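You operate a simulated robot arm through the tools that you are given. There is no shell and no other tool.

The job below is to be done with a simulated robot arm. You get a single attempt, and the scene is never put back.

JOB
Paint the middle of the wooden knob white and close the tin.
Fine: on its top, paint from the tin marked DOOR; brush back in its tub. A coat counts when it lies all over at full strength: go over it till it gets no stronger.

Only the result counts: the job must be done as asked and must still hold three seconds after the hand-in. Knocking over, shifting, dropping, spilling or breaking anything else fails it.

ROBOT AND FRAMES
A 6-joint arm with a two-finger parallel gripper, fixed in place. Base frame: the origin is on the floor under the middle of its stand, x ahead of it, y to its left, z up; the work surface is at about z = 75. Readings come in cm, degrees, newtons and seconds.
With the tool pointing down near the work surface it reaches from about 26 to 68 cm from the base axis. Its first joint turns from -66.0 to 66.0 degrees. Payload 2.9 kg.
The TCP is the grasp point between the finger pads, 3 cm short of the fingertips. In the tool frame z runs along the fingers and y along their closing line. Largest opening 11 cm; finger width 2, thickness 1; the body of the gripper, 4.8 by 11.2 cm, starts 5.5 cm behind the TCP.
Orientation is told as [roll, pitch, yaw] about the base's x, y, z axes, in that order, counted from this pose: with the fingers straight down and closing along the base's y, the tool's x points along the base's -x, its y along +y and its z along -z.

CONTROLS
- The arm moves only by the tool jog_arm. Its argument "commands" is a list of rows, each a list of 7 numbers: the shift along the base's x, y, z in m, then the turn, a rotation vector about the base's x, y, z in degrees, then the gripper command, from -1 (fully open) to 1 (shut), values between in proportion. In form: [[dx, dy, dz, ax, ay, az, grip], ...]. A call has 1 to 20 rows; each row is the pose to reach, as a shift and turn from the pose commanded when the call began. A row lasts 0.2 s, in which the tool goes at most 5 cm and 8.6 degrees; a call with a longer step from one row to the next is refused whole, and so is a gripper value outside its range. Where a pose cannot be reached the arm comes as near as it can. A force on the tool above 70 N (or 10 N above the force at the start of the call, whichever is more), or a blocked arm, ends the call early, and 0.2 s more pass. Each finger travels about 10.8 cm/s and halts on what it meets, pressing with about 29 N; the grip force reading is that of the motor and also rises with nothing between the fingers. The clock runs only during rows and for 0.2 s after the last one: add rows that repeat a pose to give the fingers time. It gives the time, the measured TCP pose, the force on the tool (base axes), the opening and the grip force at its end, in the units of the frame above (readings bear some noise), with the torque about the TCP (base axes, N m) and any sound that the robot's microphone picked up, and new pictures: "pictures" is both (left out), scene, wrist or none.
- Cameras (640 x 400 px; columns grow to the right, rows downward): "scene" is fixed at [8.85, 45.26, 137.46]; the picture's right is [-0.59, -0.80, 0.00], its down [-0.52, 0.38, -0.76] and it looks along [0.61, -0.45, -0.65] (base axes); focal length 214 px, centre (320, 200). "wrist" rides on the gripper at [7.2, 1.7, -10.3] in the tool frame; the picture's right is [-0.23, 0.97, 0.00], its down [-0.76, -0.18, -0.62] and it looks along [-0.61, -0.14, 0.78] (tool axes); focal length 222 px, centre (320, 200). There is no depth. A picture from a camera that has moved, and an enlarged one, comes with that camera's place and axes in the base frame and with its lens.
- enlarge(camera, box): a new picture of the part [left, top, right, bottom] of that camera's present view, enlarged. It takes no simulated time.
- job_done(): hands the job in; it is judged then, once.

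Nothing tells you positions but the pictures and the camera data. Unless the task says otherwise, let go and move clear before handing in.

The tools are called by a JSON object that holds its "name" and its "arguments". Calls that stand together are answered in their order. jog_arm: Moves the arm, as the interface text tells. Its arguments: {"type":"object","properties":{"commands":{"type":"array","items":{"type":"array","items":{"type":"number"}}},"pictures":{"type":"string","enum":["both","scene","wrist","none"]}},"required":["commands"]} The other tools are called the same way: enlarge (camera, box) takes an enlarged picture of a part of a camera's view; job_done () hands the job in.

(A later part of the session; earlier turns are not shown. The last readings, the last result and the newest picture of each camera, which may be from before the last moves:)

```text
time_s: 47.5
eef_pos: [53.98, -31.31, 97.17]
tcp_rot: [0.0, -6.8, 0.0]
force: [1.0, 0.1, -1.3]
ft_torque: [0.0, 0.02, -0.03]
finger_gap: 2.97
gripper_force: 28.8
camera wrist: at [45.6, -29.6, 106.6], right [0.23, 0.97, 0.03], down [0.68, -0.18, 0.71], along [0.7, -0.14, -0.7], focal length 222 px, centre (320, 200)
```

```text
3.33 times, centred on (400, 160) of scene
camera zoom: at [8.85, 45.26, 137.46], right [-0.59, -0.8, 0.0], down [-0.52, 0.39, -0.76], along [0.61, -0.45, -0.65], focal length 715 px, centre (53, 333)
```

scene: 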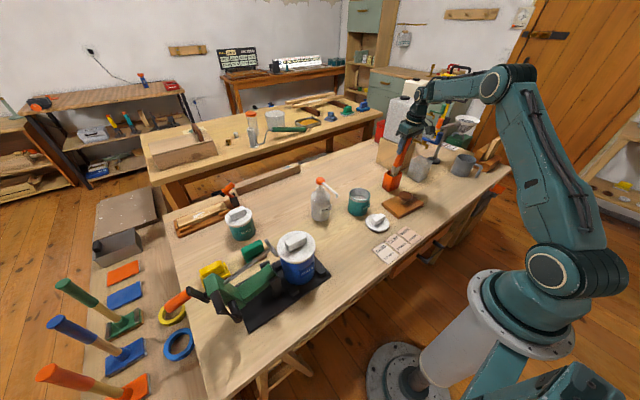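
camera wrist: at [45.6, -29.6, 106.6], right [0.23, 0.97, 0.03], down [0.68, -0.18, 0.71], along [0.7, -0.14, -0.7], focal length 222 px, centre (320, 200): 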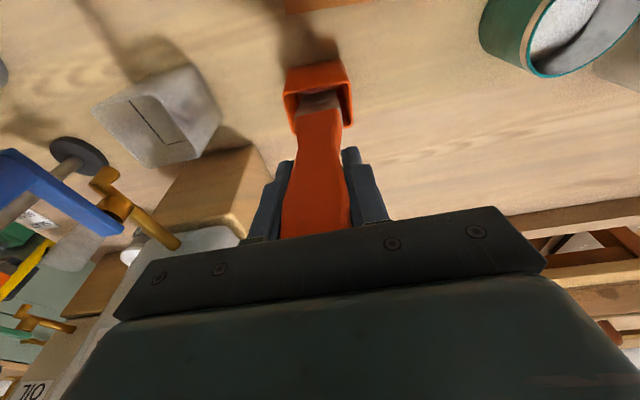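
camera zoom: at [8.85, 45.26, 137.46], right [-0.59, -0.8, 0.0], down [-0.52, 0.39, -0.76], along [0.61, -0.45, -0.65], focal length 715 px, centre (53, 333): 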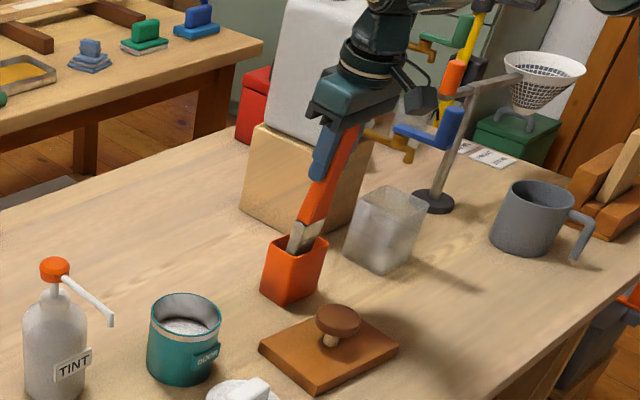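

The brush is coming out upright and the tub stays put. I'll lift the rest of the way out of the tub.

{"name": "jog_arm", "arguments": {"commands": [[0, 0, 0.015, 0, 0, 0, 0.8], [0, 0, 0.03, 0, 0, 0, 0.8], [0, 0, 0.045, 0, 0, 0, 0.8], [0, 0, 0.058, 0, 0, 0, 0.8], [0, 0, 0.058, 0, 0, 0, 0.8]]}}

{"name": "enlarge", "arguments": {"camera": "wrist", "box": [180, 30, 460, 230]}}

{"name": "enlarge", "arguments": {"camera": "scene", "box": [350, 100, 450, 220]}}

```text
time_s: 48.7
eef_pos: [54.08, -31.25, 103.11]
tcp_rot: [0.0, -6.8, 0.0]
force: [-1.1, 0.5, 0.1]
ft_torque: [-0.03, -0.02, 0.0]
finger_gap: 2.97
gripper_force: 28.9
camera wrist: at [45.76, -29.57, 112.42], right [0.23, 0.97, 0.03], down [0.68, -0.18, 0.71], along [0.69, -0.14, -0.71], focal length 222 px, centre (320, 200)
```

scene: 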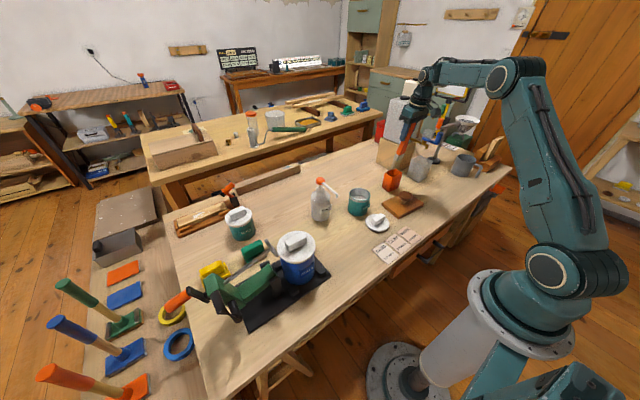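
wrist: 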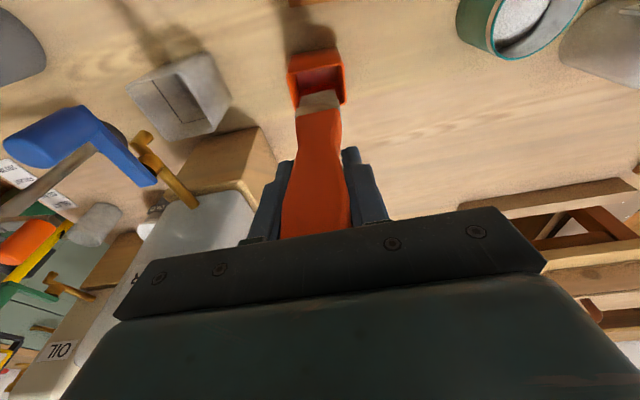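

```text
2.00 times, centred on (320, 130) of wrist
camera zoom: at [45.76, -29.57, 112.42], right [0.23, 0.97, 0.03], down [0.68, -0.18, 0.71], along [0.69, -0.14, -0.71], focal length 444 px, centre (320, 340)
```

zoom: 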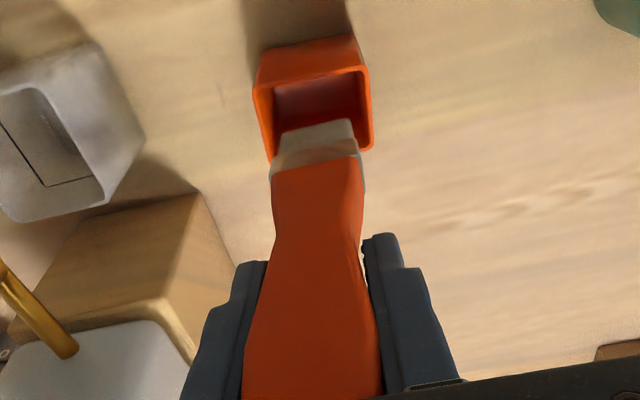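

```text
3.33 times, centred on (400, 160) of scene
camera zoom: at [8.85, 45.26, 137.46], right [-0.59, -0.8, 0.0], down [-0.52, 0.39, -0.76], along [0.61, -0.45, -0.65], focal length 715 px, centre (53, 333)
```

zoom: 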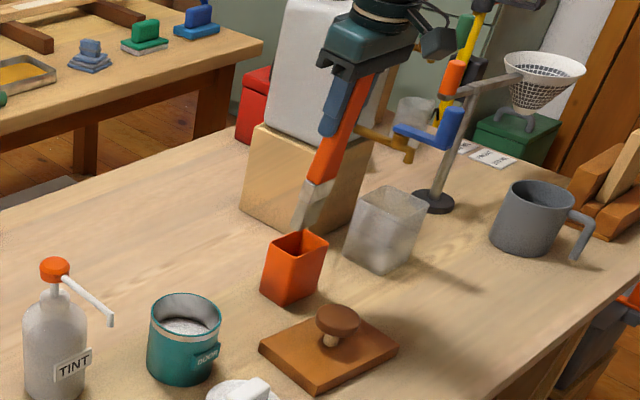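

The brush looks nearly out, but its tip is close to the tub rim. I'll zoom in to judge the tip height.

{"name": "enlarge", "arguments": {"camera": "scene", "box": [380, 140, 420, 200]}}

{"name": "enlarge", "arguments": {"camera": "wrist", "box": [270, 30, 370, 130]}}

```text
6.67 times, centred on (400, 170) of scene
camera zoom: at [8.85, 45.26, 137.46], right [-0.59, -0.8, 0.0], down [-0.52, 0.39, -0.76], along [0.61, -0.45, -0.65], focal length 1430 px, centre (-213, 400)
```

zoom: 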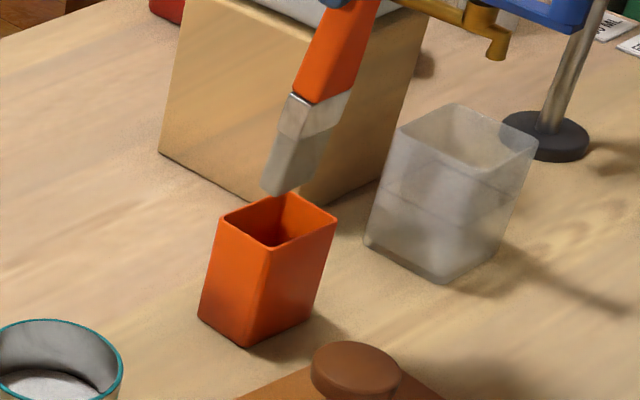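

```text
4.00 times, centred on (320, 80) of wrist
camera zoom: at [45.76, -29.57, 112.42], right [0.23, 0.97, 0.03], down [0.68, -0.18, 0.71], along [0.69, -0.14, -0.71], focal length 888 px, centre (320, 680)
```

zoom: 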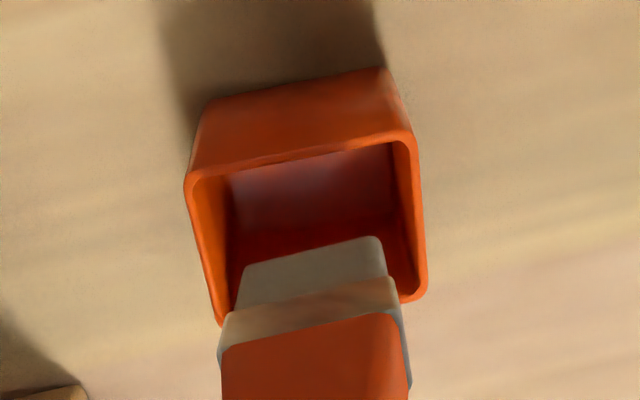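

The brush is fully out with its tip near (55.5, -30.8, 86), leaning only slightly. I'll level it (pitch to about -2°) and carry it toward the open tin, keeping the tip above the rim.

{"name": "jog_arm", "arguments": {"commands": [[-0.01, 0.02, 0.005, 0, 1, 0, 0.8], [-0.02, 0.05, 0.01, 0, 2, 0, 0.8], [-0.03, 0.09, 0.01, 0, 3, 0, 0.8], [-0.03, 0.13, 0.01, 0, 4, 0, 0.8], [-0.025, 0.17, 0.01, 0, 4.7, 0, 0.8], [-0.015, 0.2, 0.01, 0, 4.7, 0, 0.8], [-0.01, 0.22, 0.01, 0, 4.7, 0, 0.8], [-0.008, 0.23, 0.01, 0, 4.7, 0, 0.8], [-0.008, 0.23, 0.01, 0, 4.7, 0, 0.8]]}}

{"name": "enlarge", "arguments": {"camera": "scene", "box": [320, 110, 420, 220]}}

{"name": "enlarge", "arguments": {"camera": "wrist", "box": [230, 20, 410, 180]}}

```text
time_s: 50.7
eef_pos: [53.02, -8.48, 103.97]
tcp_rot: [0.0, -1.9, -0.1]
force: [0.0, -0.9, -0.8]
ft_torque: [0.0, -0.01, 0.0]
finger_gap: 2.96
gripper_force: 29.0
camera wrist: at [45.49, -6.77, 114.02], right [0.23, 0.97, 0.01], down [0.74, -0.18, 0.65], along [0.63, -0.14, -0.76], focal length 222 px, centre (320, 200)
```

scene: 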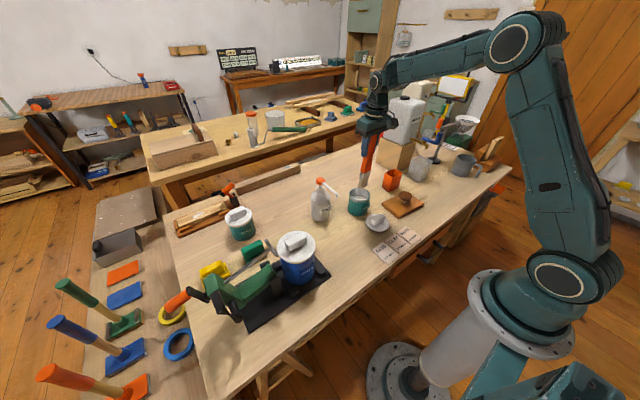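
wrist: 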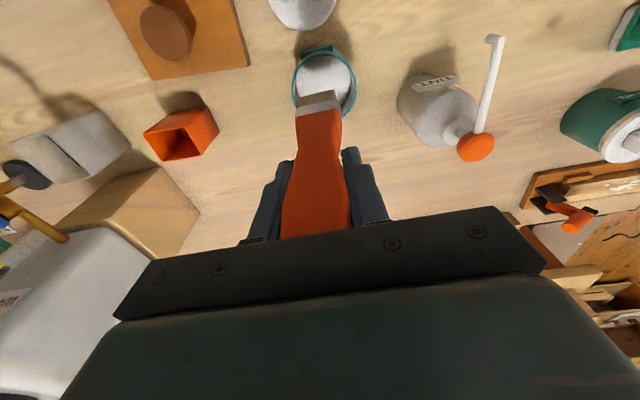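

```text
3.64 times, centred on (370, 165) of scene
camera zoom: at [8.85, 45.26, 137.46], right [-0.59, -0.8, 0.0], down [-0.52, 0.38, -0.76], along [0.61, -0.45, -0.65], focal length 780 px, centre (138, 327)
```

zoom: 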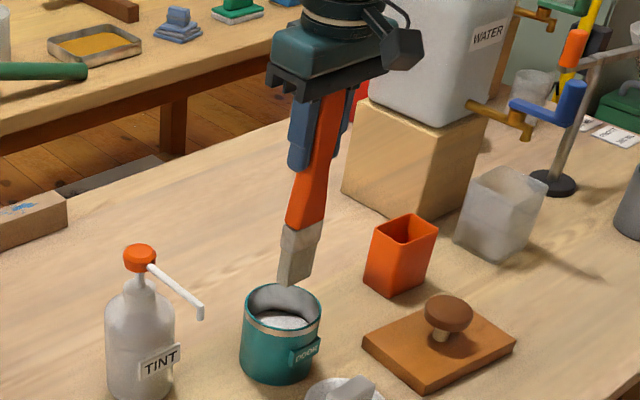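

```text
2.50 times, centred on (320, 100) of wrist
camera zoom: at [45.49, -6.77, 114.02], right [0.23, 0.97, 0.01], down [0.74, -0.18, 0.65], along [0.63, -0.14, -0.76], focal length 555 px, centre (320, 450)
```

zoom: 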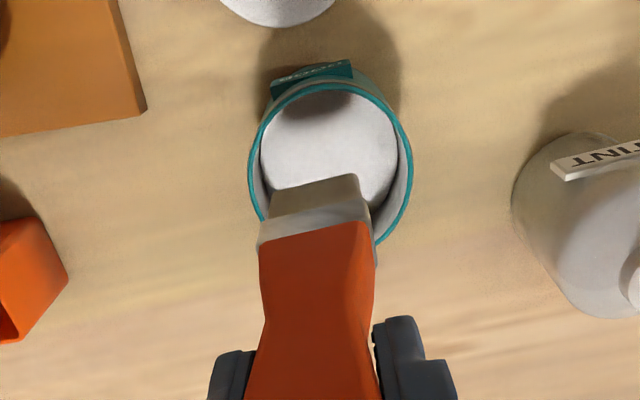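

The brush is vertical over the open tin, tip at about z 86.4, with the paint level near z 79. I'll centre it slightly and lower it in, checking as I go.

{"name": "jog_arm", "arguments": {"commands": [[0.002, 0.005, 0, 0, 0, 0, 0.8], [0.002, 0.005, -0.02, 0, 0, 0, 0.8], [0.002, 0.005, -0.04, 0, 0, 0, 0.8], [0.002, 0.005, -0.06, 0, 0, 0, 0.8], [0.002, 0.005, -0.07, 0, 0, 0, 0.8], [0.002, 0.005, -0.07, 0, 0, 0, 0.8]]}}

{"name": "enlarge", "arguments": {"camera": "scene", "box": [320, 130, 400, 220]}}

{"name": "enlarge", "arguments": {"camera": "wrist", "box": [230, 20, 410, 180]}}

```text
time_s: 52.1
eef_pos: [53.34, -7.8, 97.04]
tcp_rot: [0.0, -2.1, -0.1]
force: [-0.4, 0.1, -1.3]
ft_torque: [0.0, -0.02, -0.01]
finger_gap: 2.97
gripper_force: 29.1
camera wrist: at [45.87, -6.16, 107.17], right [0.23, 0.97, 0.01], down [0.74, -0.18, 0.65], along [0.63, -0.14, -0.76], focal length 222 px, centre (320, 200)
```

scene: 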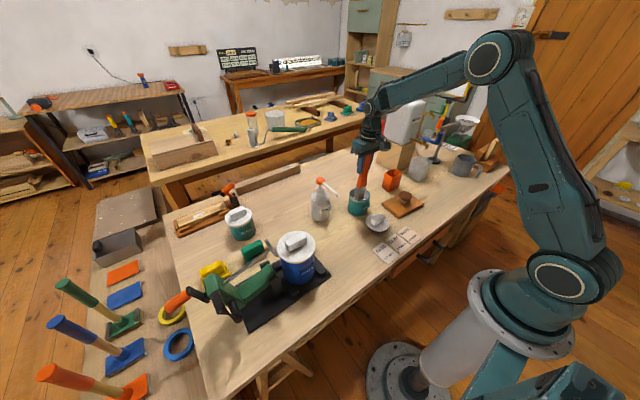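
wrist: 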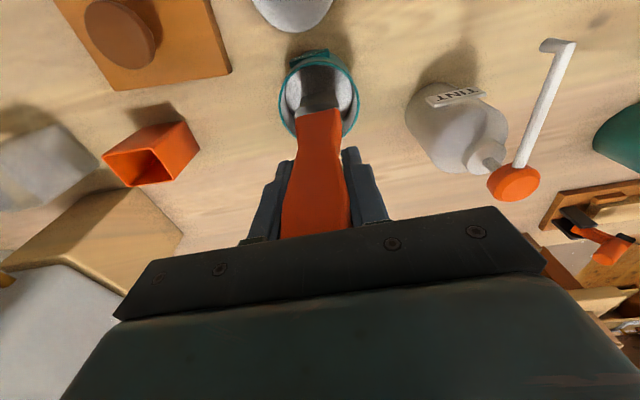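

```text
4.44 times, centred on (360, 175) of scene
camera zoom: at [8.85, 45.26, 137.46], right [-0.59, -0.8, 0.0], down [-0.52, 0.39, -0.76], along [0.61, -0.45, -0.65], focal length 953 px, centre (142, 311)
```

zoom: 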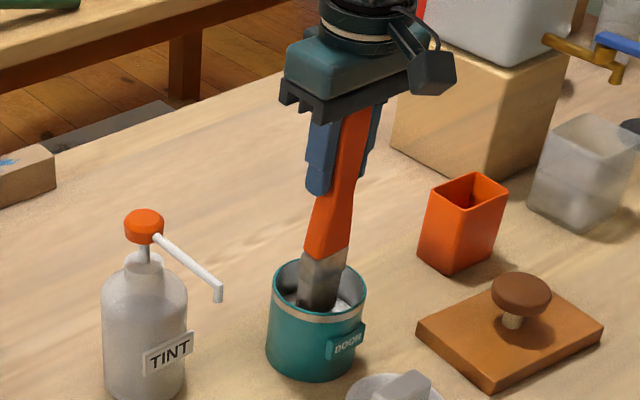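

```text
2.50 times, centred on (320, 100) of wrist
camera zoom: at [45.87, -6.16, 107.17], right [0.23, 0.97, 0.01], down [0.74, -0.18, 0.65], along [0.63, -0.14, -0.76], focal length 555 px, centre (320, 450)
```

zoom: 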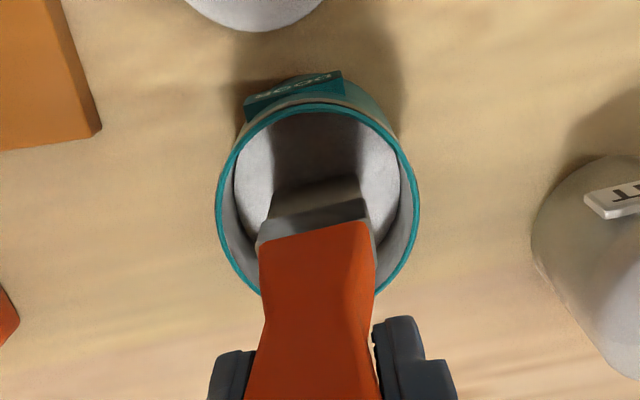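

The bristles are just at the paint surface, inside the tin with clearance all round. I'll dip another 1–2 cm watching the force for the tin's bottom.

{"name": "jog_arm", "arguments": {"commands": [[0, 0, -0.007, 0, 0, 0, 0.8], [0, 0, -0.014, 0, 0, 0, 0.8], [0, 0, -0.014, 0, 0, 0, 0.8]], "pictures": "none"}}

{"name": "jog_arm", "arguments": {"commands": [[0, 0, -0.004, 0, 0, 0, 0.8], [0, 0, -0.008, 0, 0, 0, 0.8], [0, 0, -0.008, 0, 0, 0, 0.8]], "pictures": "both"}}

{"name": "enlarge", "arguments": {"camera": "scene", "box": [320, 130, 400, 220]}}

{"name": "enlarge", "arguments": {"camera": "wrist", "box": [230, 20, 410, 180]}}

```text
time_s: 52.9
eef_pos: [53.28, -7.93, 95.52]
tcp_rot: [0.1, -2.0, 0.0]
force: [-0.4, 0.5, -0.3]
ft_torque: [-0.02, -0.02, 0.01]
finger_gap: 2.97
gripper_force: 28.9
```

```text
time_s: 53.7
eef_pos: [53.45, -7.79, 94.8]
tcp_rot: [0.0, -2.0, -0.1]
force: [-0.4, -0.2, -0.3]
ft_torque: [-0.03, -0.01, 0.0]
finger_gap: 2.96
gripper_force: 29.2
camera wrist: at [45.86, -6.14, 104.84], right [0.23, 0.97, 0.01], down [0.74, -0.18, 0.65], along [0.63, -0.14, -0.76], focal length 222 px, centre (320, 200)
```

scene: 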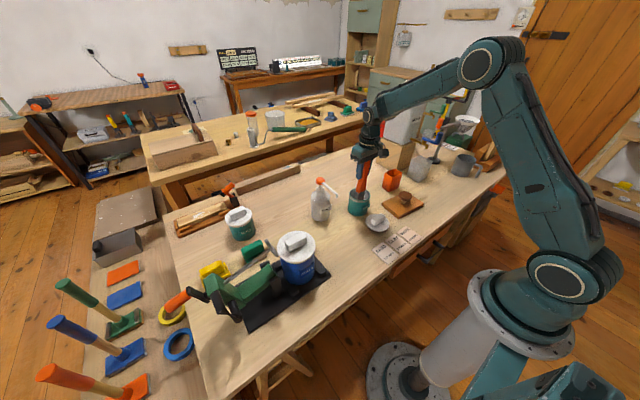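
wrist: 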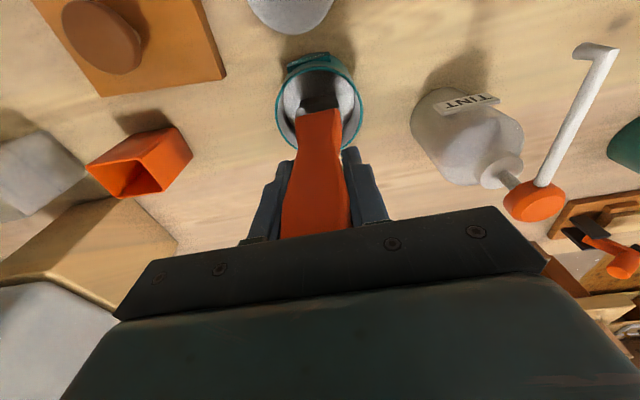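

```text
4.44 times, centred on (360, 175) of scene
camera zoom: at [8.85, 45.26, 137.46], right [-0.59, -0.8, 0.0], down [-0.52, 0.39, -0.76], along [0.61, -0.45, -0.65], focal length 953 px, centre (142, 311)
```

zoom: 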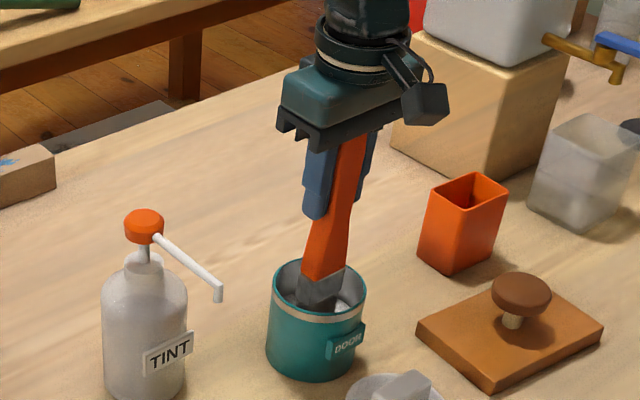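

```text
2.50 times, centred on (320, 100) of wrist
camera zoom: at [45.86, -6.14, 104.84], right [0.23, 0.97, 0.01], down [0.74, -0.18, 0.65], along [0.63, -0.14, -0.76], focal length 555 px, centre (320, 450)
```

zoom: 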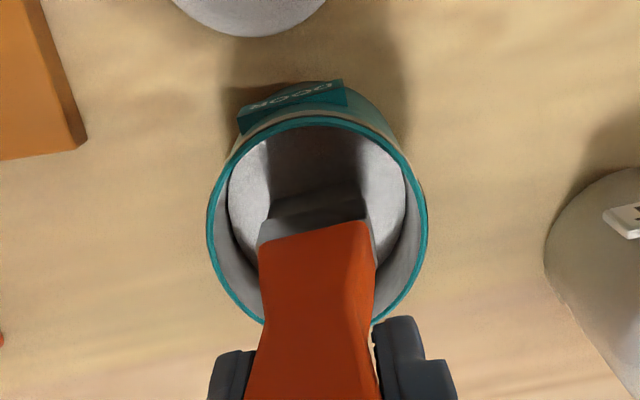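

No bottom contact and the bristles are partly under the paint. I'll dip slightly deeper, then raise above the rim to check that the bristles are loaded.

{"name": "jog_arm", "arguments": {"commands": [[0, 0, -0.004, 0, 0, 0, 0.8], [0, 0, -0.006, 0, 0, 0, 0.8], [0, 0, -0.006, 0, 0, 0, 0.8]], "pictures": "none"}}

{"name": "jog_arm", "arguments": {"commands": [[0, 0, 0.015, 0, 0, 0, 0.8], [0, 0, 0.03, 0, 0, 0, 0.8], [0, 0, 0.045, 0, 0, 0, 0.8], [0, 0, 0.045, 0, 0, 0, 0.8], [0, 0, 0.045, 0, 0, 0, 0.8]], "pictures": "both"}}

{"name": "enlarge", "arguments": {"camera": "scene", "box": [320, 130, 400, 220]}}

{"name": "enlarge", "arguments": {"camera": "wrist", "box": [230, 20, 410, 180]}}

```text
time_s: 54.5
eef_pos: [53.43, -7.76, 94.11]
tcp_rot: [0.0, -2.1, 0.0]
force: [0.3, 0.8, -1.5]
ft_torque: [-0.05, -0.01, -0.01]
finger_gap: 2.96
gripper_force: 28.7
```

```text
time_s: 55.7
eef_pos: [53.28, -7.9, 98.73]
tcp_rot: [-0.1, -2.2, 0.1]
force: [0.2, 0.3, -0.7]
ft_torque: [-0.01, -0.01, -0.04]
finger_gap: 2.97
gripper_force: 28.8
camera wrist: at [45.85, -6.18, 108.8], right [0.23, 0.97, 0.01], down [0.74, -0.18, 0.65], along [0.63, -0.14, -0.76], focal length 222 px, centre (320, 200)
```

scene: 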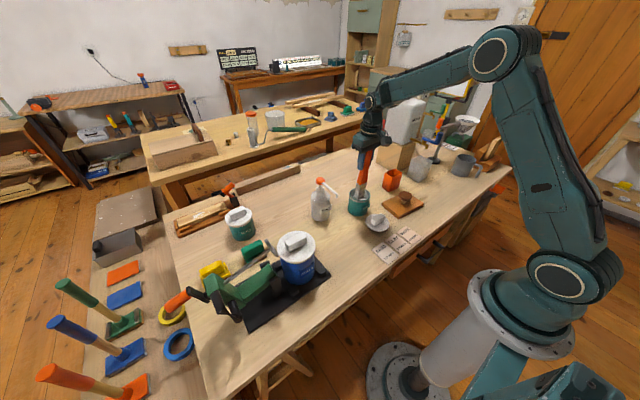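
wrist: 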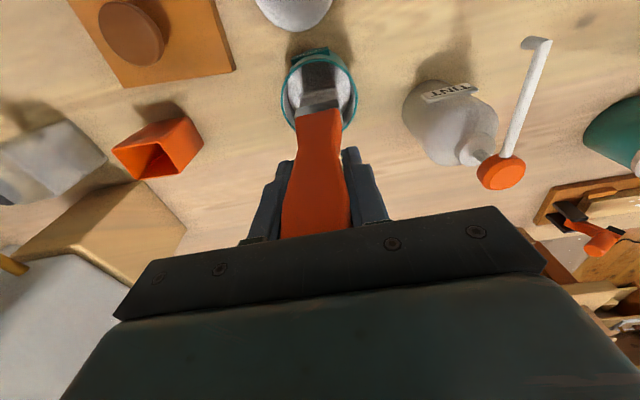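

```text
4.44 times, centred on (360, 175) of scene
camera zoom: at [8.85, 45.26, 137.46], right [-0.59, -0.8, 0.0], down [-0.52, 0.39, -0.76], along [0.61, -0.45, -0.65], focal length 953 px, centre (142, 311)
```

zoom: 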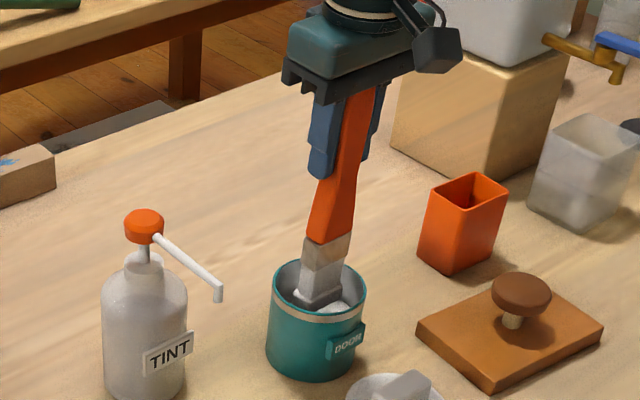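

```text
2.50 times, centred on (320, 100) of wrist
camera zoom: at [45.85, -6.18, 108.8], right [0.23, 0.97, 0.01], down [0.74, -0.18, 0.65], along [0.63, -0.14, -0.76], focal length 555 px, centre (320, 450)
```

zoom: 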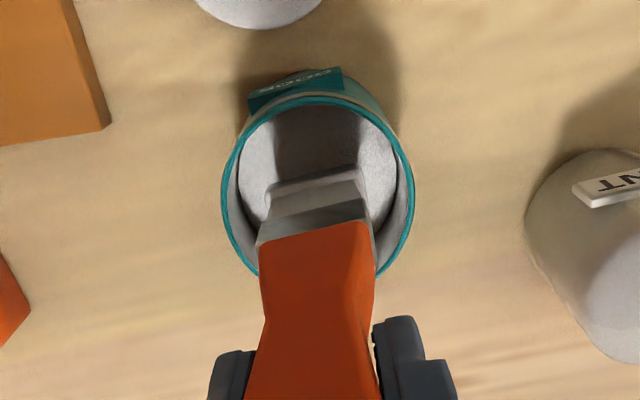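

The lower bristles now carry white paint. I'll let it drip off over the tin for a moment, then raise it clear.

{"name": "jog_arm", "arguments": {"commands": [[0, 0, 0, 0, 0, 0, 0.8], [0, 0, 0, 0, 0, 0, 0.8], [0, 0, 0, 0, 0, 0, 0.8], [0, 0, 0, 0, 0, 0, 0.8], [0, 0, 0, 0, 0, 0, 0.8], [0, 0, 0, 0, 0, 0, 0.8], [0, 0, 0.02, 0, 0, 0, 0.8], [0, 0, 0.04, 0, 0, 0, 0.8], [0, 0, 0.06, 0, 0, 0, 0.8], [0, 0, 0.06, 0, 0, 0, 0.8], [0, 0, 0.06, 0, 0, 0, 0.8]]}}

{"name": "enlarge", "arguments": {"camera": "scene", "box": [330, 120, 420, 220]}}

{"name": "enlarge", "arguments": {"camera": "wrist", "box": [230, 20, 410, 180]}}

```text
time_s: 58.1
eef_pos: [53.39, -7.74, 104.76]
tcp_rot: [0.0, -2.1, 0.0]
force: [0.9, -0.7, -0.4]
ft_torque: [-0.01, 0.01, -0.05]
finger_gap: 2.94
gripper_force: 29.0
camera wrist: at [45.86, -6.05, 114.84], right [0.23, 0.97, 0.01], down [0.74, -0.18, 0.65], along [0.63, -0.14, -0.76], focal length 222 px, centre (320, 200)
```

scene: 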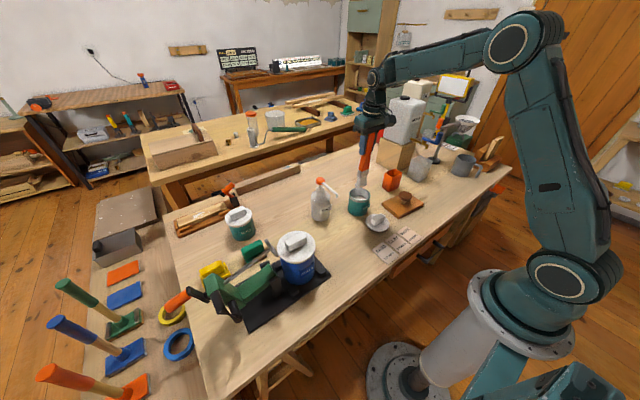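
wrist: 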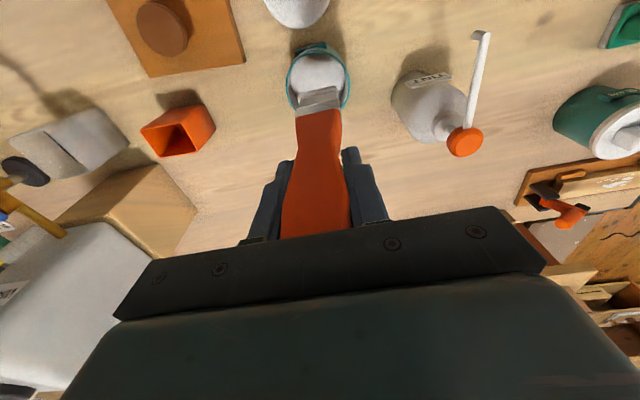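

```text
4.00 times, centred on (375, 170) of scene
camera zoom: at [8.85, 45.26, 137.46], right [-0.59, -0.8, 0.0], down [-0.52, 0.39, -0.76], along [0.61, -0.45, -0.65], focal length 858 px, centre (100, 320)
```

zoom: 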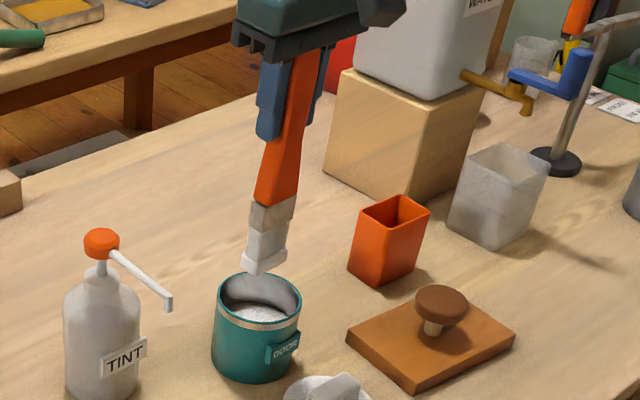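

```text
2.50 times, centred on (320, 100) of wrist
camera zoom: at [45.86, -6.05, 114.84], right [0.23, 0.97, 0.01], down [0.74, -0.18, 0.65], along [0.63, -0.14, -0.76], focal length 555 px, centre (320, 450)
```

zoom: 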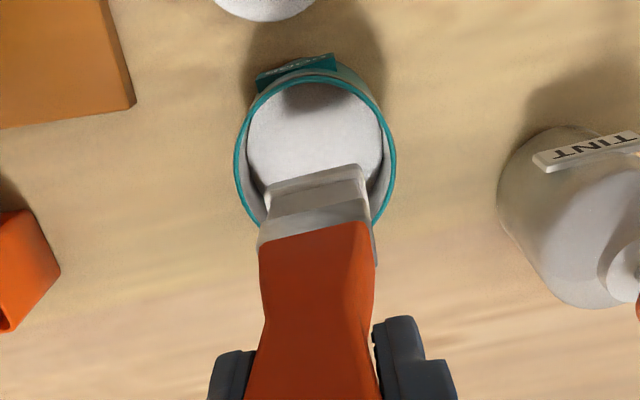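

The bristle tip carries a block of white paint, directly below the TCP. The knob's top is at about (43.6, -24.8, 80), so I'll carry the brush over to hover above it.

{"name": "jog_arm", "arguments": {"commands": [[-0.015, -0.025, 0, 0, 0, 0, 0.8], [-0.035, -0.06, 0, 0, 0, 0, 0.8], [-0.055, -0.095, 0, 0, 0, 0, 0.8], [-0.075, -0.13, 0, 0, 0, 0, 0.8], [-0.092, -0.16, -0.005, 0, 0, 0, 0.8], [-0.098, -0.17, -0.01, 0, 0, 0, 0.8], [-0.098, -0.17, -0.02, 0, 0, 0, 0.8], [-0.098, -0.17, -0.02, 0, 0, 0, 0.8]]}}

{"name": "enlarge", "arguments": {"camera": "scene", "box": [360, 130, 450, 220]}}

{"name": "enlarge", "arguments": {"camera": "wrist", "box": [230, 20, 410, 180]}}

```text
time_s: 59.9
eef_pos: [43.49, -24.67, 102.88]
tcp_rot: [0.0, -2.0, 0.0]
force: [-0.3, -0.9, 0.3]
ft_torque: [-0.02, -0.01, -0.03]
finger_gap: 2.95
gripper_force: 29.2
camera wrist: at [36.04, -23.09, 112.88], right [0.23, 0.97, 0.01], down [0.74, -0.18, 0.65], along [0.63, -0.14, -0.76], focal length 222 px, centre (320, 200)
```

scene: 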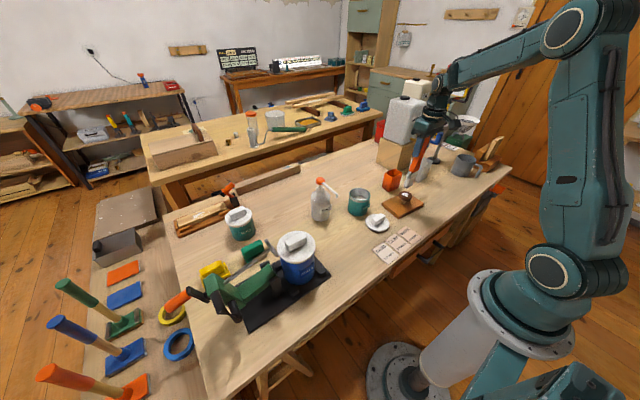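
wrist: 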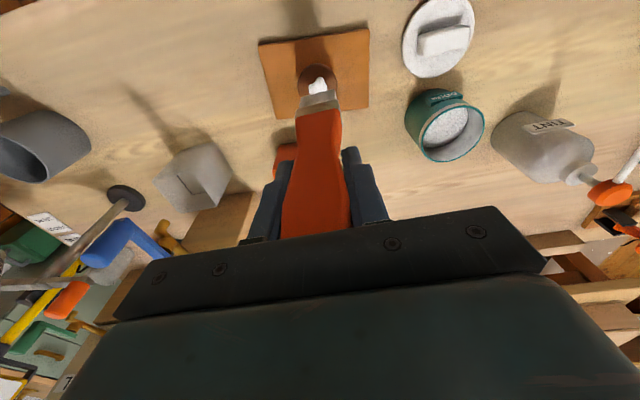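

```text
4.44 times, centred on (405, 175) of scene
camera zoom: at [8.85, 45.26, 137.46], right [-0.59, -0.8, 0.0], down [-0.52, 0.39, -0.76], along [0.61, -0.45, -0.65], focal length 953 px, centre (-58, 311)
```

zoom: 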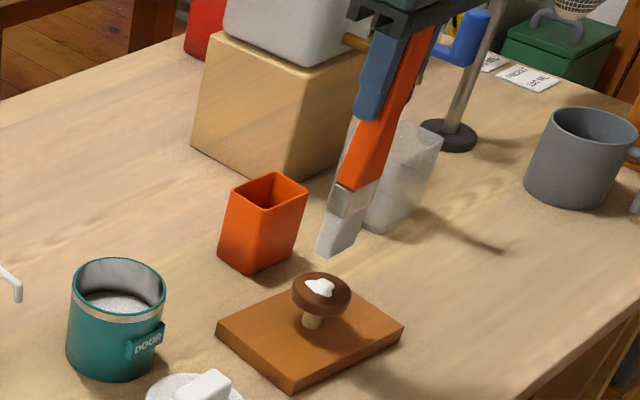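

```text
2.50 times, centred on (320, 100) of wrist
camera zoom: at [36.04, -23.09, 112.88], right [0.23, 0.97, 0.01], down [0.74, -0.18, 0.65], along [0.63, -0.14, -0.76], focal length 555 px, centre (320, 450)
```

zoom: 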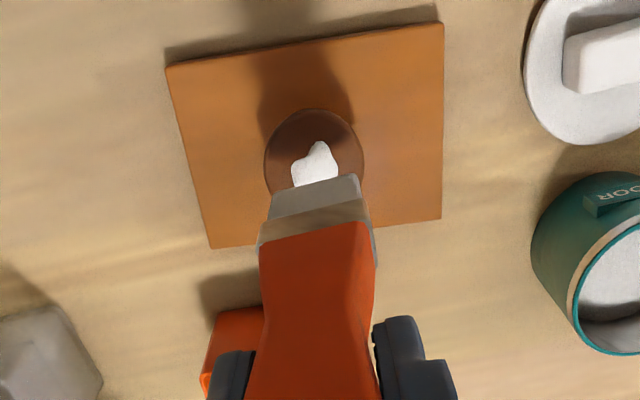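

A blob of white paint has dripped onto the knob's top, which is exactly where it's wanted, and I see no drips elsewhere. The brush is centred over the knob, so I'll lower it slowly to make contact.

{"name": "jog_arm", "arguments": {"commands": [[-0.002, -0.001, -0.01, 0, 0, 0, 0.8], [-0.002, -0.001, -0.02, 0, 0, 0, 0.8], [-0.002, -0.001, -0.03, 0, 0, 0, 0.8], [-0.002, -0.001, -0.038, 0, 0, 0, 0.8], [-0.002, -0.001, -0.038, 0, 0, 0, 0.8]], "pictures": "both"}}

{"name": "enlarge", "arguments": {"camera": "scene", "box": [370, 150, 440, 220]}}

{"name": "enlarge", "arguments": {"camera": "wrist", "box": [250, 40, 390, 160]}}

```text
time_s: 61.1
eef_pos: [43.37, -24.99, 98.72]
tcp_rot: [-0.1, -2.1, 0.1]
force: [0.4, 0.4, -0.7]
ft_torque: [0.01, 0.02, -0.02]
finger_gap: 2.97
gripper_force: 28.8
camera wrist: at [35.85, -23.2, 108.92], right [0.23, 0.97, 0.01], down [0.74, -0.18, 0.65], along [0.63, -0.14, -0.76], focal length 222 px, centre (320, 200)
```

scene: 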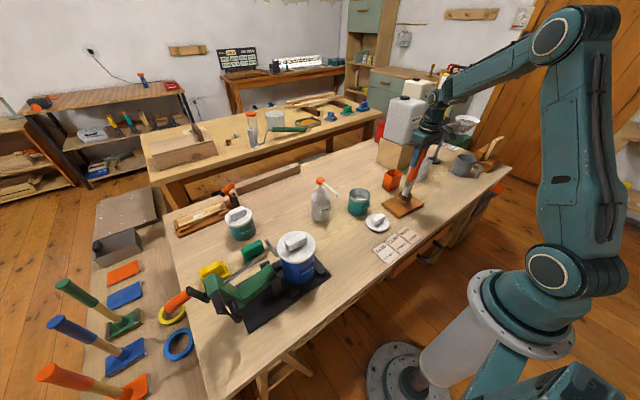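
wrist: 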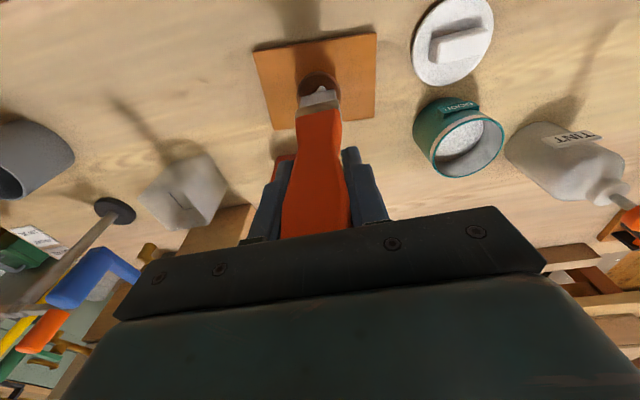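

```text
5.71 times, centred on (405, 185) of scene
camera zoom: at [8.85, 45.26, 137.46], right [-0.59, -0.8, 0.0], down [-0.52, 0.39, -0.76], along [0.61, -0.45, -0.65], focal length 1226 px, centre (-166, 286)
```

zoom: 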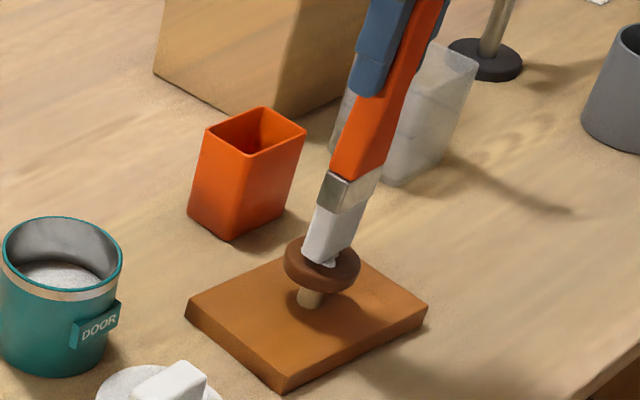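

```text
3.33 times, centred on (320, 100) of wrist
camera zoom: at [35.85, -23.2, 108.92], right [0.23, 0.97, 0.01], down [0.74, -0.18, 0.65], along [0.63, -0.14, -0.76], focal length 740 px, centre (320, 533)
```

zoom: 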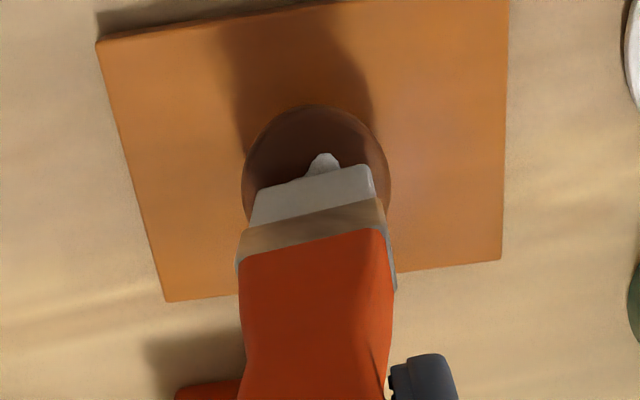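

The bristles are just above the knob and centred. I'll descend in small steps until the force shows contact.

{"name": "jog_arm", "arguments": {"commands": [[0, 0, -0.002, 0, 0, 0, 0.8], [0, 0, -0.004, 0, 0, 0, 0.8]], "pictures": "none"}}

{"name": "jog_arm", "arguments": {"commands": [[0, 0, -0.002, 0, 0, 0, 0.8], [0, 0, -0.004, 0, 0, 0, 0.8]], "pictures": "none"}}

{"name": "jog_arm", "arguments": {"commands": [[0, 0, -0.001, 0, 0, 0, 0.8], [0, 0, -0.003, 0, 0, 0, 0.8]], "pictures": "both"}}

{"name": "enlarge", "arguments": {"camera": "scene", "box": [370, 150, 440, 220]}}

{"name": "enlarge", "arguments": {"camera": "wrist", "box": [250, 40, 390, 160]}}

```text
time_s: 61.7
eef_pos: [43.31, -24.71, 98.4]
tcp_rot: [0.0, -1.9, 0.0]
force: [0.0, -0.1, -0.1]
ft_torque: [-0.03, 0.03, 0.0]
finger_gap: 2.97
gripper_force: 29.1
```

```text
time_s: 62.3
eef_pos: [43.29, -24.95, 98.29]
tcp_rot: [-0.2, -2.3, 0.0]
force: [-4.1, 7.9, 33.6]
ft_torque: [1.15, 1.02, -0.01]
finger_gap: 2.99
gripper_force: 29.1
```

```text
time_s: 62.9
eef_pos: [43.45, -24.88, 98.18]
tcp_rot: [-0.3, -2.7, 0.0]
force: [-3.5, 5.4, 51.1]
ft_torque: [1.1, 1.07, -0.04]
finger_gap: 2.98
gripper_force: 28.9
camera wrist: at [35.84, -23.14, 108.24], right [0.23, 0.97, 0.0], down [0.73, -0.17, 0.66], along [0.64, -0.15, -0.75], focal length 222 px, centre (320, 200)
```

scene: 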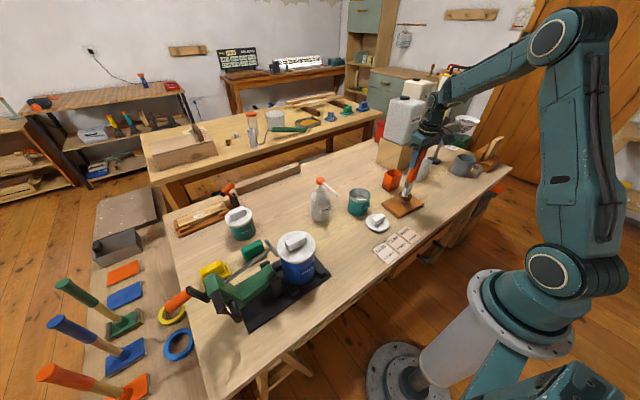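
wrist: 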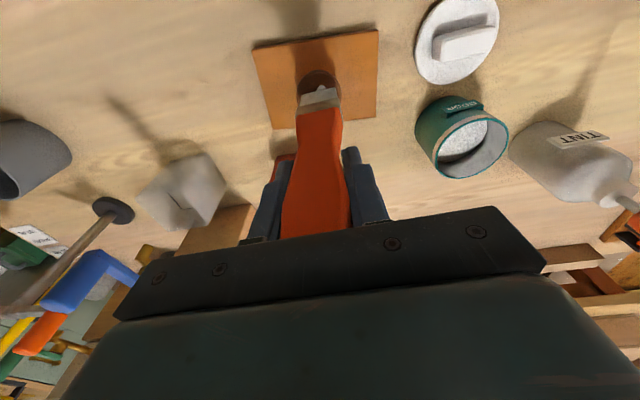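

```text
5.71 times, centred on (405, 185) of scene
camera zoom: at [8.77, 45.31, 137.45], right [-0.59, -0.8, 0.0], down [-0.52, 0.38, -0.76], along [0.61, -0.45, -0.65], focal length 1226 px, centre (-166, 286)
```

zoom: 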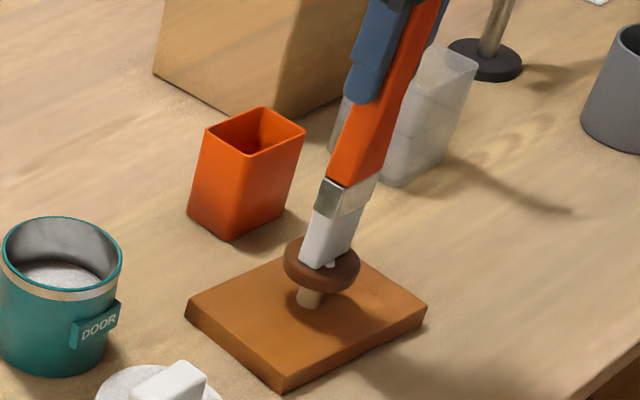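

```text
3.33 times, centred on (320, 100) of wrist
camera zoom: at [35.84, -23.14, 108.24], right [0.23, 0.97, 0.0], down [0.73, -0.17, 0.66], along [0.64, -0.15, -0.75], focal length 740 px, centre (320, 533)
```

zoom: 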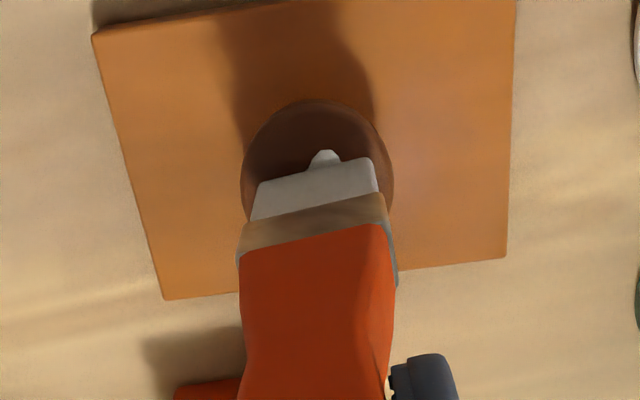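

There's contact at TCP z ≈ 98.3 (the press reached about 50 N, which is more than needed). I'll lift off and see what this dab left on the knob.

{"name": "jog_arm", "arguments": {"commands": [[0, 0, 0.004, 0, 0, 0, 0.8], [0, 0, 0.01, 0, 0, 0, 0.8], [-0.02, 0, 0.03, 0, 0, 0, 0.8], [-0.05, 0, 0.04, 0, 0, 0, 0.8], [-0.05, 0, 0.04, 0, 0, 0, 0.8]], "pictures": "both"}}

{"name": "enlarge", "arguments": {"camera": "scene", "box": [370, 150, 440, 220]}}

{"name": "enlarge", "arguments": {"camera": "wrist", "box": [250, 40, 390, 160]}}

```text
time_s: 64.1
eef_pos: [38.39, -24.63, 101.69]
tcp_rot: [0.0, -1.9, 0.0]
force: [-0.6, 0.2, -1.4]
ft_torque: [-0.02, 0.02, 0.03]
finger_gap: 2.98
gripper_force: 29.4
camera wrist: at [30.83, -22.97, 111.82], right [0.23, 0.97, 0.01], down [0.74, -0.18, 0.65], along [0.63, -0.14, -0.76], focal length 222 px, centre (320, 200)
```

scene: 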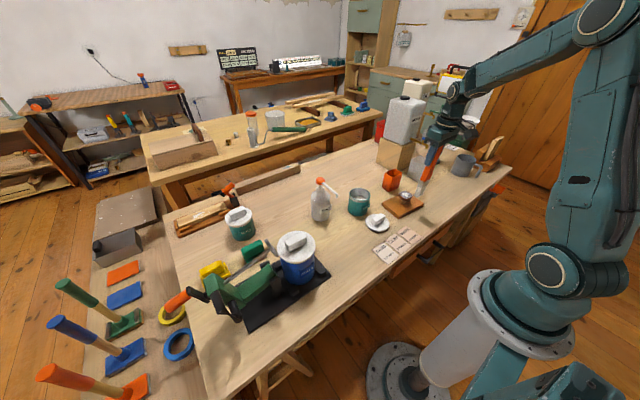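
wrist: 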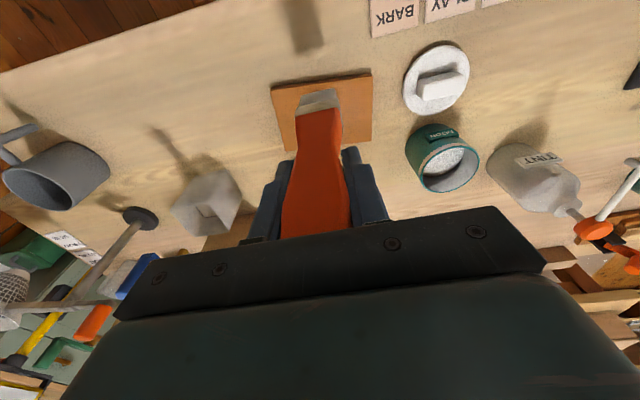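

```text
5.71 times, centred on (405, 185) of scene
camera zoom: at [8.85, 45.26, 137.46], right [-0.59, -0.8, 0.0], down [-0.52, 0.39, -0.76], along [0.61, -0.45, -0.65], focal length 1226 px, centre (-166, 286)
```

zoom: 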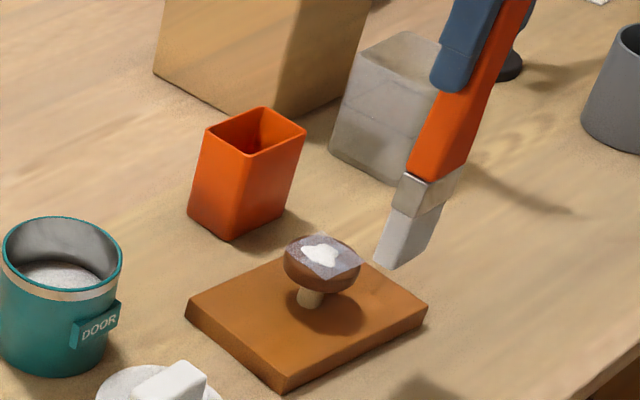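

```text
3.33 times, centred on (320, 100) of wrist
camera zoom: at [30.83, -22.97, 111.82], right [0.23, 0.97, 0.01], down [0.74, -0.18, 0.65], along [0.63, -0.14, -0.76], focal length 740 px, centre (320, 533)
```

zoom: 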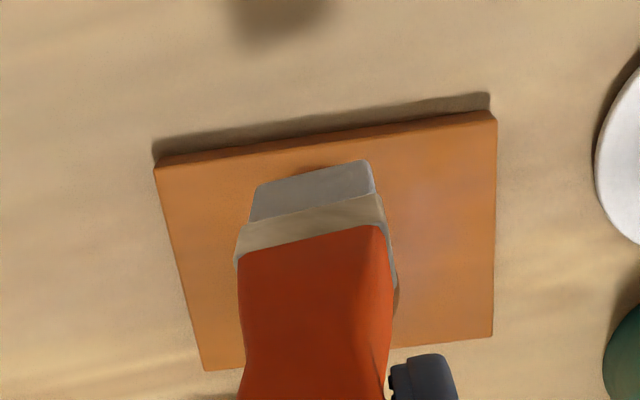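

The dab left a translucent white patch plus the bright blob, so repeated passes build the coat up. I'll zoom in on the knob to see how far the patch reaches.

{"name": "enlarge", "arguments": {"camera": "scene", "box": [395, 185, 419, 207]}}

```text
16.00 times, centred on (407, 196) of scene
camera zoom: at [8.85, 45.26, 137.46], right [-0.59, -0.8, 0.0], down [-0.52, 0.39, -0.76], along [0.61, -0.45, -0.65], focal length 3432 px, centre (-1072, 264)
```

zoom: 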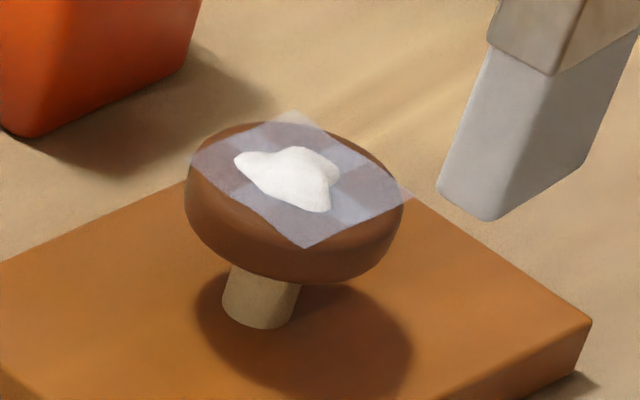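

The paint shows up as a square of cells about 4.2 cm wide across the knob's top, each with its own strength. I'll dab gently at three x positions across the square, reading the press force.

{"name": "jog_arm", "arguments": {"commands": [[0.02, 0, -0.01, 0, 0, 0, 0.8], [0.036, 0, -0.03, 0, 0, 0, 0.8], [0.036, 0, -0.035, 0, 0, 0, 0.8], [0.036, 0, -0.035, 0, 0, 0, 0.8]], "pictures": "none"}}

{"name": "jog_arm", "arguments": {"commands": [[0, 0, 0.005, 0, 0, 0, 0.8], [0.014, 0, 0.005, 0, 0, 0, 0.8], [0.014, 0, 0, 0, 0, 0, 0.8], [0.014, 0, 0, 0, 0, 0, 0.8]], "pictures": "none"}}

{"name": "jog_arm", "arguments": {"commands": [[0, 0, 0.005, 0, 0, 0, 0.8], [0.014, 0, 0.005, 0, 0, 0, 0.8], [0.014, 0, 0, 0, 0, 0, 0.8], [0.014, 0, 0, 0, 0, 0, 0.8]], "pictures": "none"}}

{"name": "jog_arm", "arguments": {"commands": [[0, 0, 0.008, 0, 0, 0, 0.8], [-0.03, 0, 0.025, 0, 0, 0, 0.8], [-0.064, 0, 0.035, 0, 0, 0, 0.8], [-0.064, 0, 0.035, 0, 0, 0, 0.8]], "pictures": "scene"}}

{"name": "enlarge", "arguments": {"camera": "scene", "box": [395, 185, 419, 207]}}

```text
time_s: 65.1
eef_pos: [41.9, -24.72, 98.29]
tcp_rot: [0.1, -2.0, 0.0]
force: [0.0, -0.4, -1.7]
ft_torque: [0.0, 0.0, -0.02]
finger_gap: 2.95
gripper_force: 28.3
```

```text
time_s: 66.1
eef_pos: [43.34, -24.81, 98.36]
tcp_rot: [0.0, -2.0, -0.1]
force: [0.6, 0.5, -0.2]
ft_torque: [-0.02, 0.02, -0.01]
finger_gap: 2.95
gripper_force: 29.4
```

```text
time_s: 67.1
eef_pos: [44.71, -24.83, 98.23]
tcp_rot: [-0.1, -2.1, -0.1]
force: [-1.4, 1.3, 3.6]
ft_torque: [0.19, 0.16, 0.01]
finger_gap: 2.97
gripper_force: 28.9
```

```text
time_s: 68.1
eef_pos: [38.18, -24.83, 101.61]
tcp_rot: [-0.1, -2.0, 0.1]
force: [0.2, -0.8, -1.4]
ft_torque: [-0.01, 0.02, 0.02]
finger_gap: 2.95
gripper_force: 28.9
```

scene: 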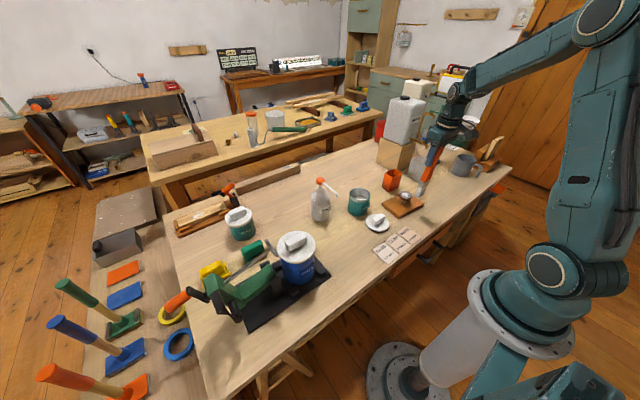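

```text
16.00 times, centred on (407, 196) of scene
camera zoom: at [8.85, 45.26, 137.46], right [-0.59, -0.8, 0.0], down [-0.52, 0.39, -0.76], along [0.61, -0.45, -0.65], focal length 3432 px, centre (-1072, 264)
```

zoom: 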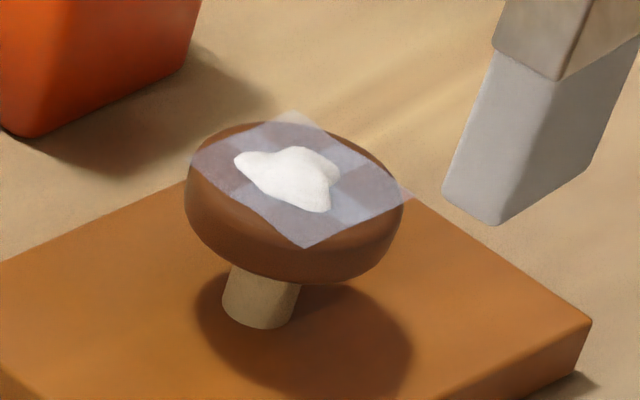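

Those dabs barely touched (0–4 N) and added little. I'll press slightly lower and make a short stroke across, checking the force.

{"name": "jog_arm", "arguments": {"commands": [[0.02, 0, -0.01, 0, 0, 0, 0.8], [0.038, 0, -0.03, 0, 0, 0, 0.8], [0.038, 0, -0.0365, 0, 0, 0, 0.8], [0.038, 0, -0.0365, 0, 0, 0, 0.8]], "pictures": "none"}}

{"name": "jog_arm", "arguments": {"commands": [[0.006, 0, 0, 0, 0, 0, 0.8], [0.012, 0, 0, 0, 0, 0, 0.8], [0.018, 0, 0, 0, 0, 0, 0.8], [0.024, 0, 0, 0, 0, 0, 0.8]], "pictures": "scene"}}

{"name": "enlarge", "arguments": {"camera": "scene", "box": [385, 170, 425, 210]}}

```text
time_s: 69.1
eef_pos: [42.09, -24.58, 98.29]
tcp_rot: [-0.1, -2.2, -0.1]
force: [-3.3, 3.4, 21.8]
ft_torque: [0.67, 0.68, -0.02]
finger_gap: 2.98
gripper_force: 28.9
```

```text
time_s: 70.1
eef_pos: [44.58, -24.72, 98.23]
tcp_rot: [-0.1, -2.2, 0.0]
force: [-7.6, 5.1, 34.0]
ft_torque: [0.92, 1.66, -0.03]
finger_gap: 2.99
gripper_force: 28.6
```

scene: 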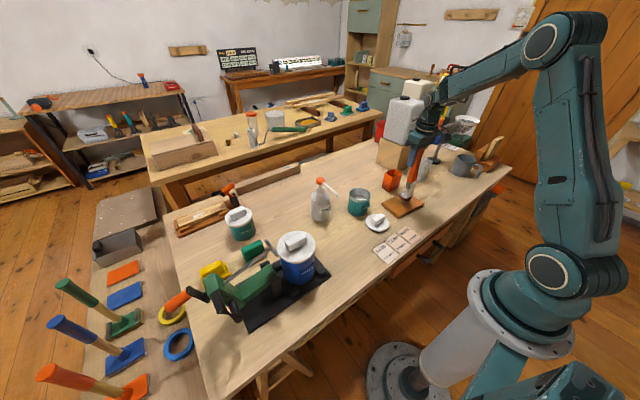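

```text
10.00 times, centred on (405, 190) of scene
camera zoom: at [8.79, 45.3, 137.45], right [-0.59, -0.8, 0.0], down [-0.52, 0.38, -0.76], along [0.61, -0.45, -0.65], focal length 2145 px, centre (-530, 300)
```

zoom: 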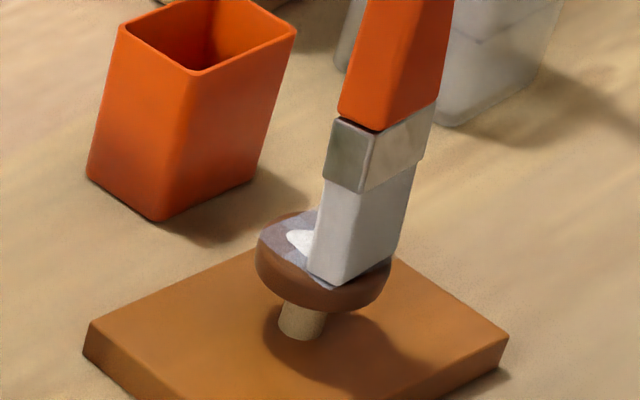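

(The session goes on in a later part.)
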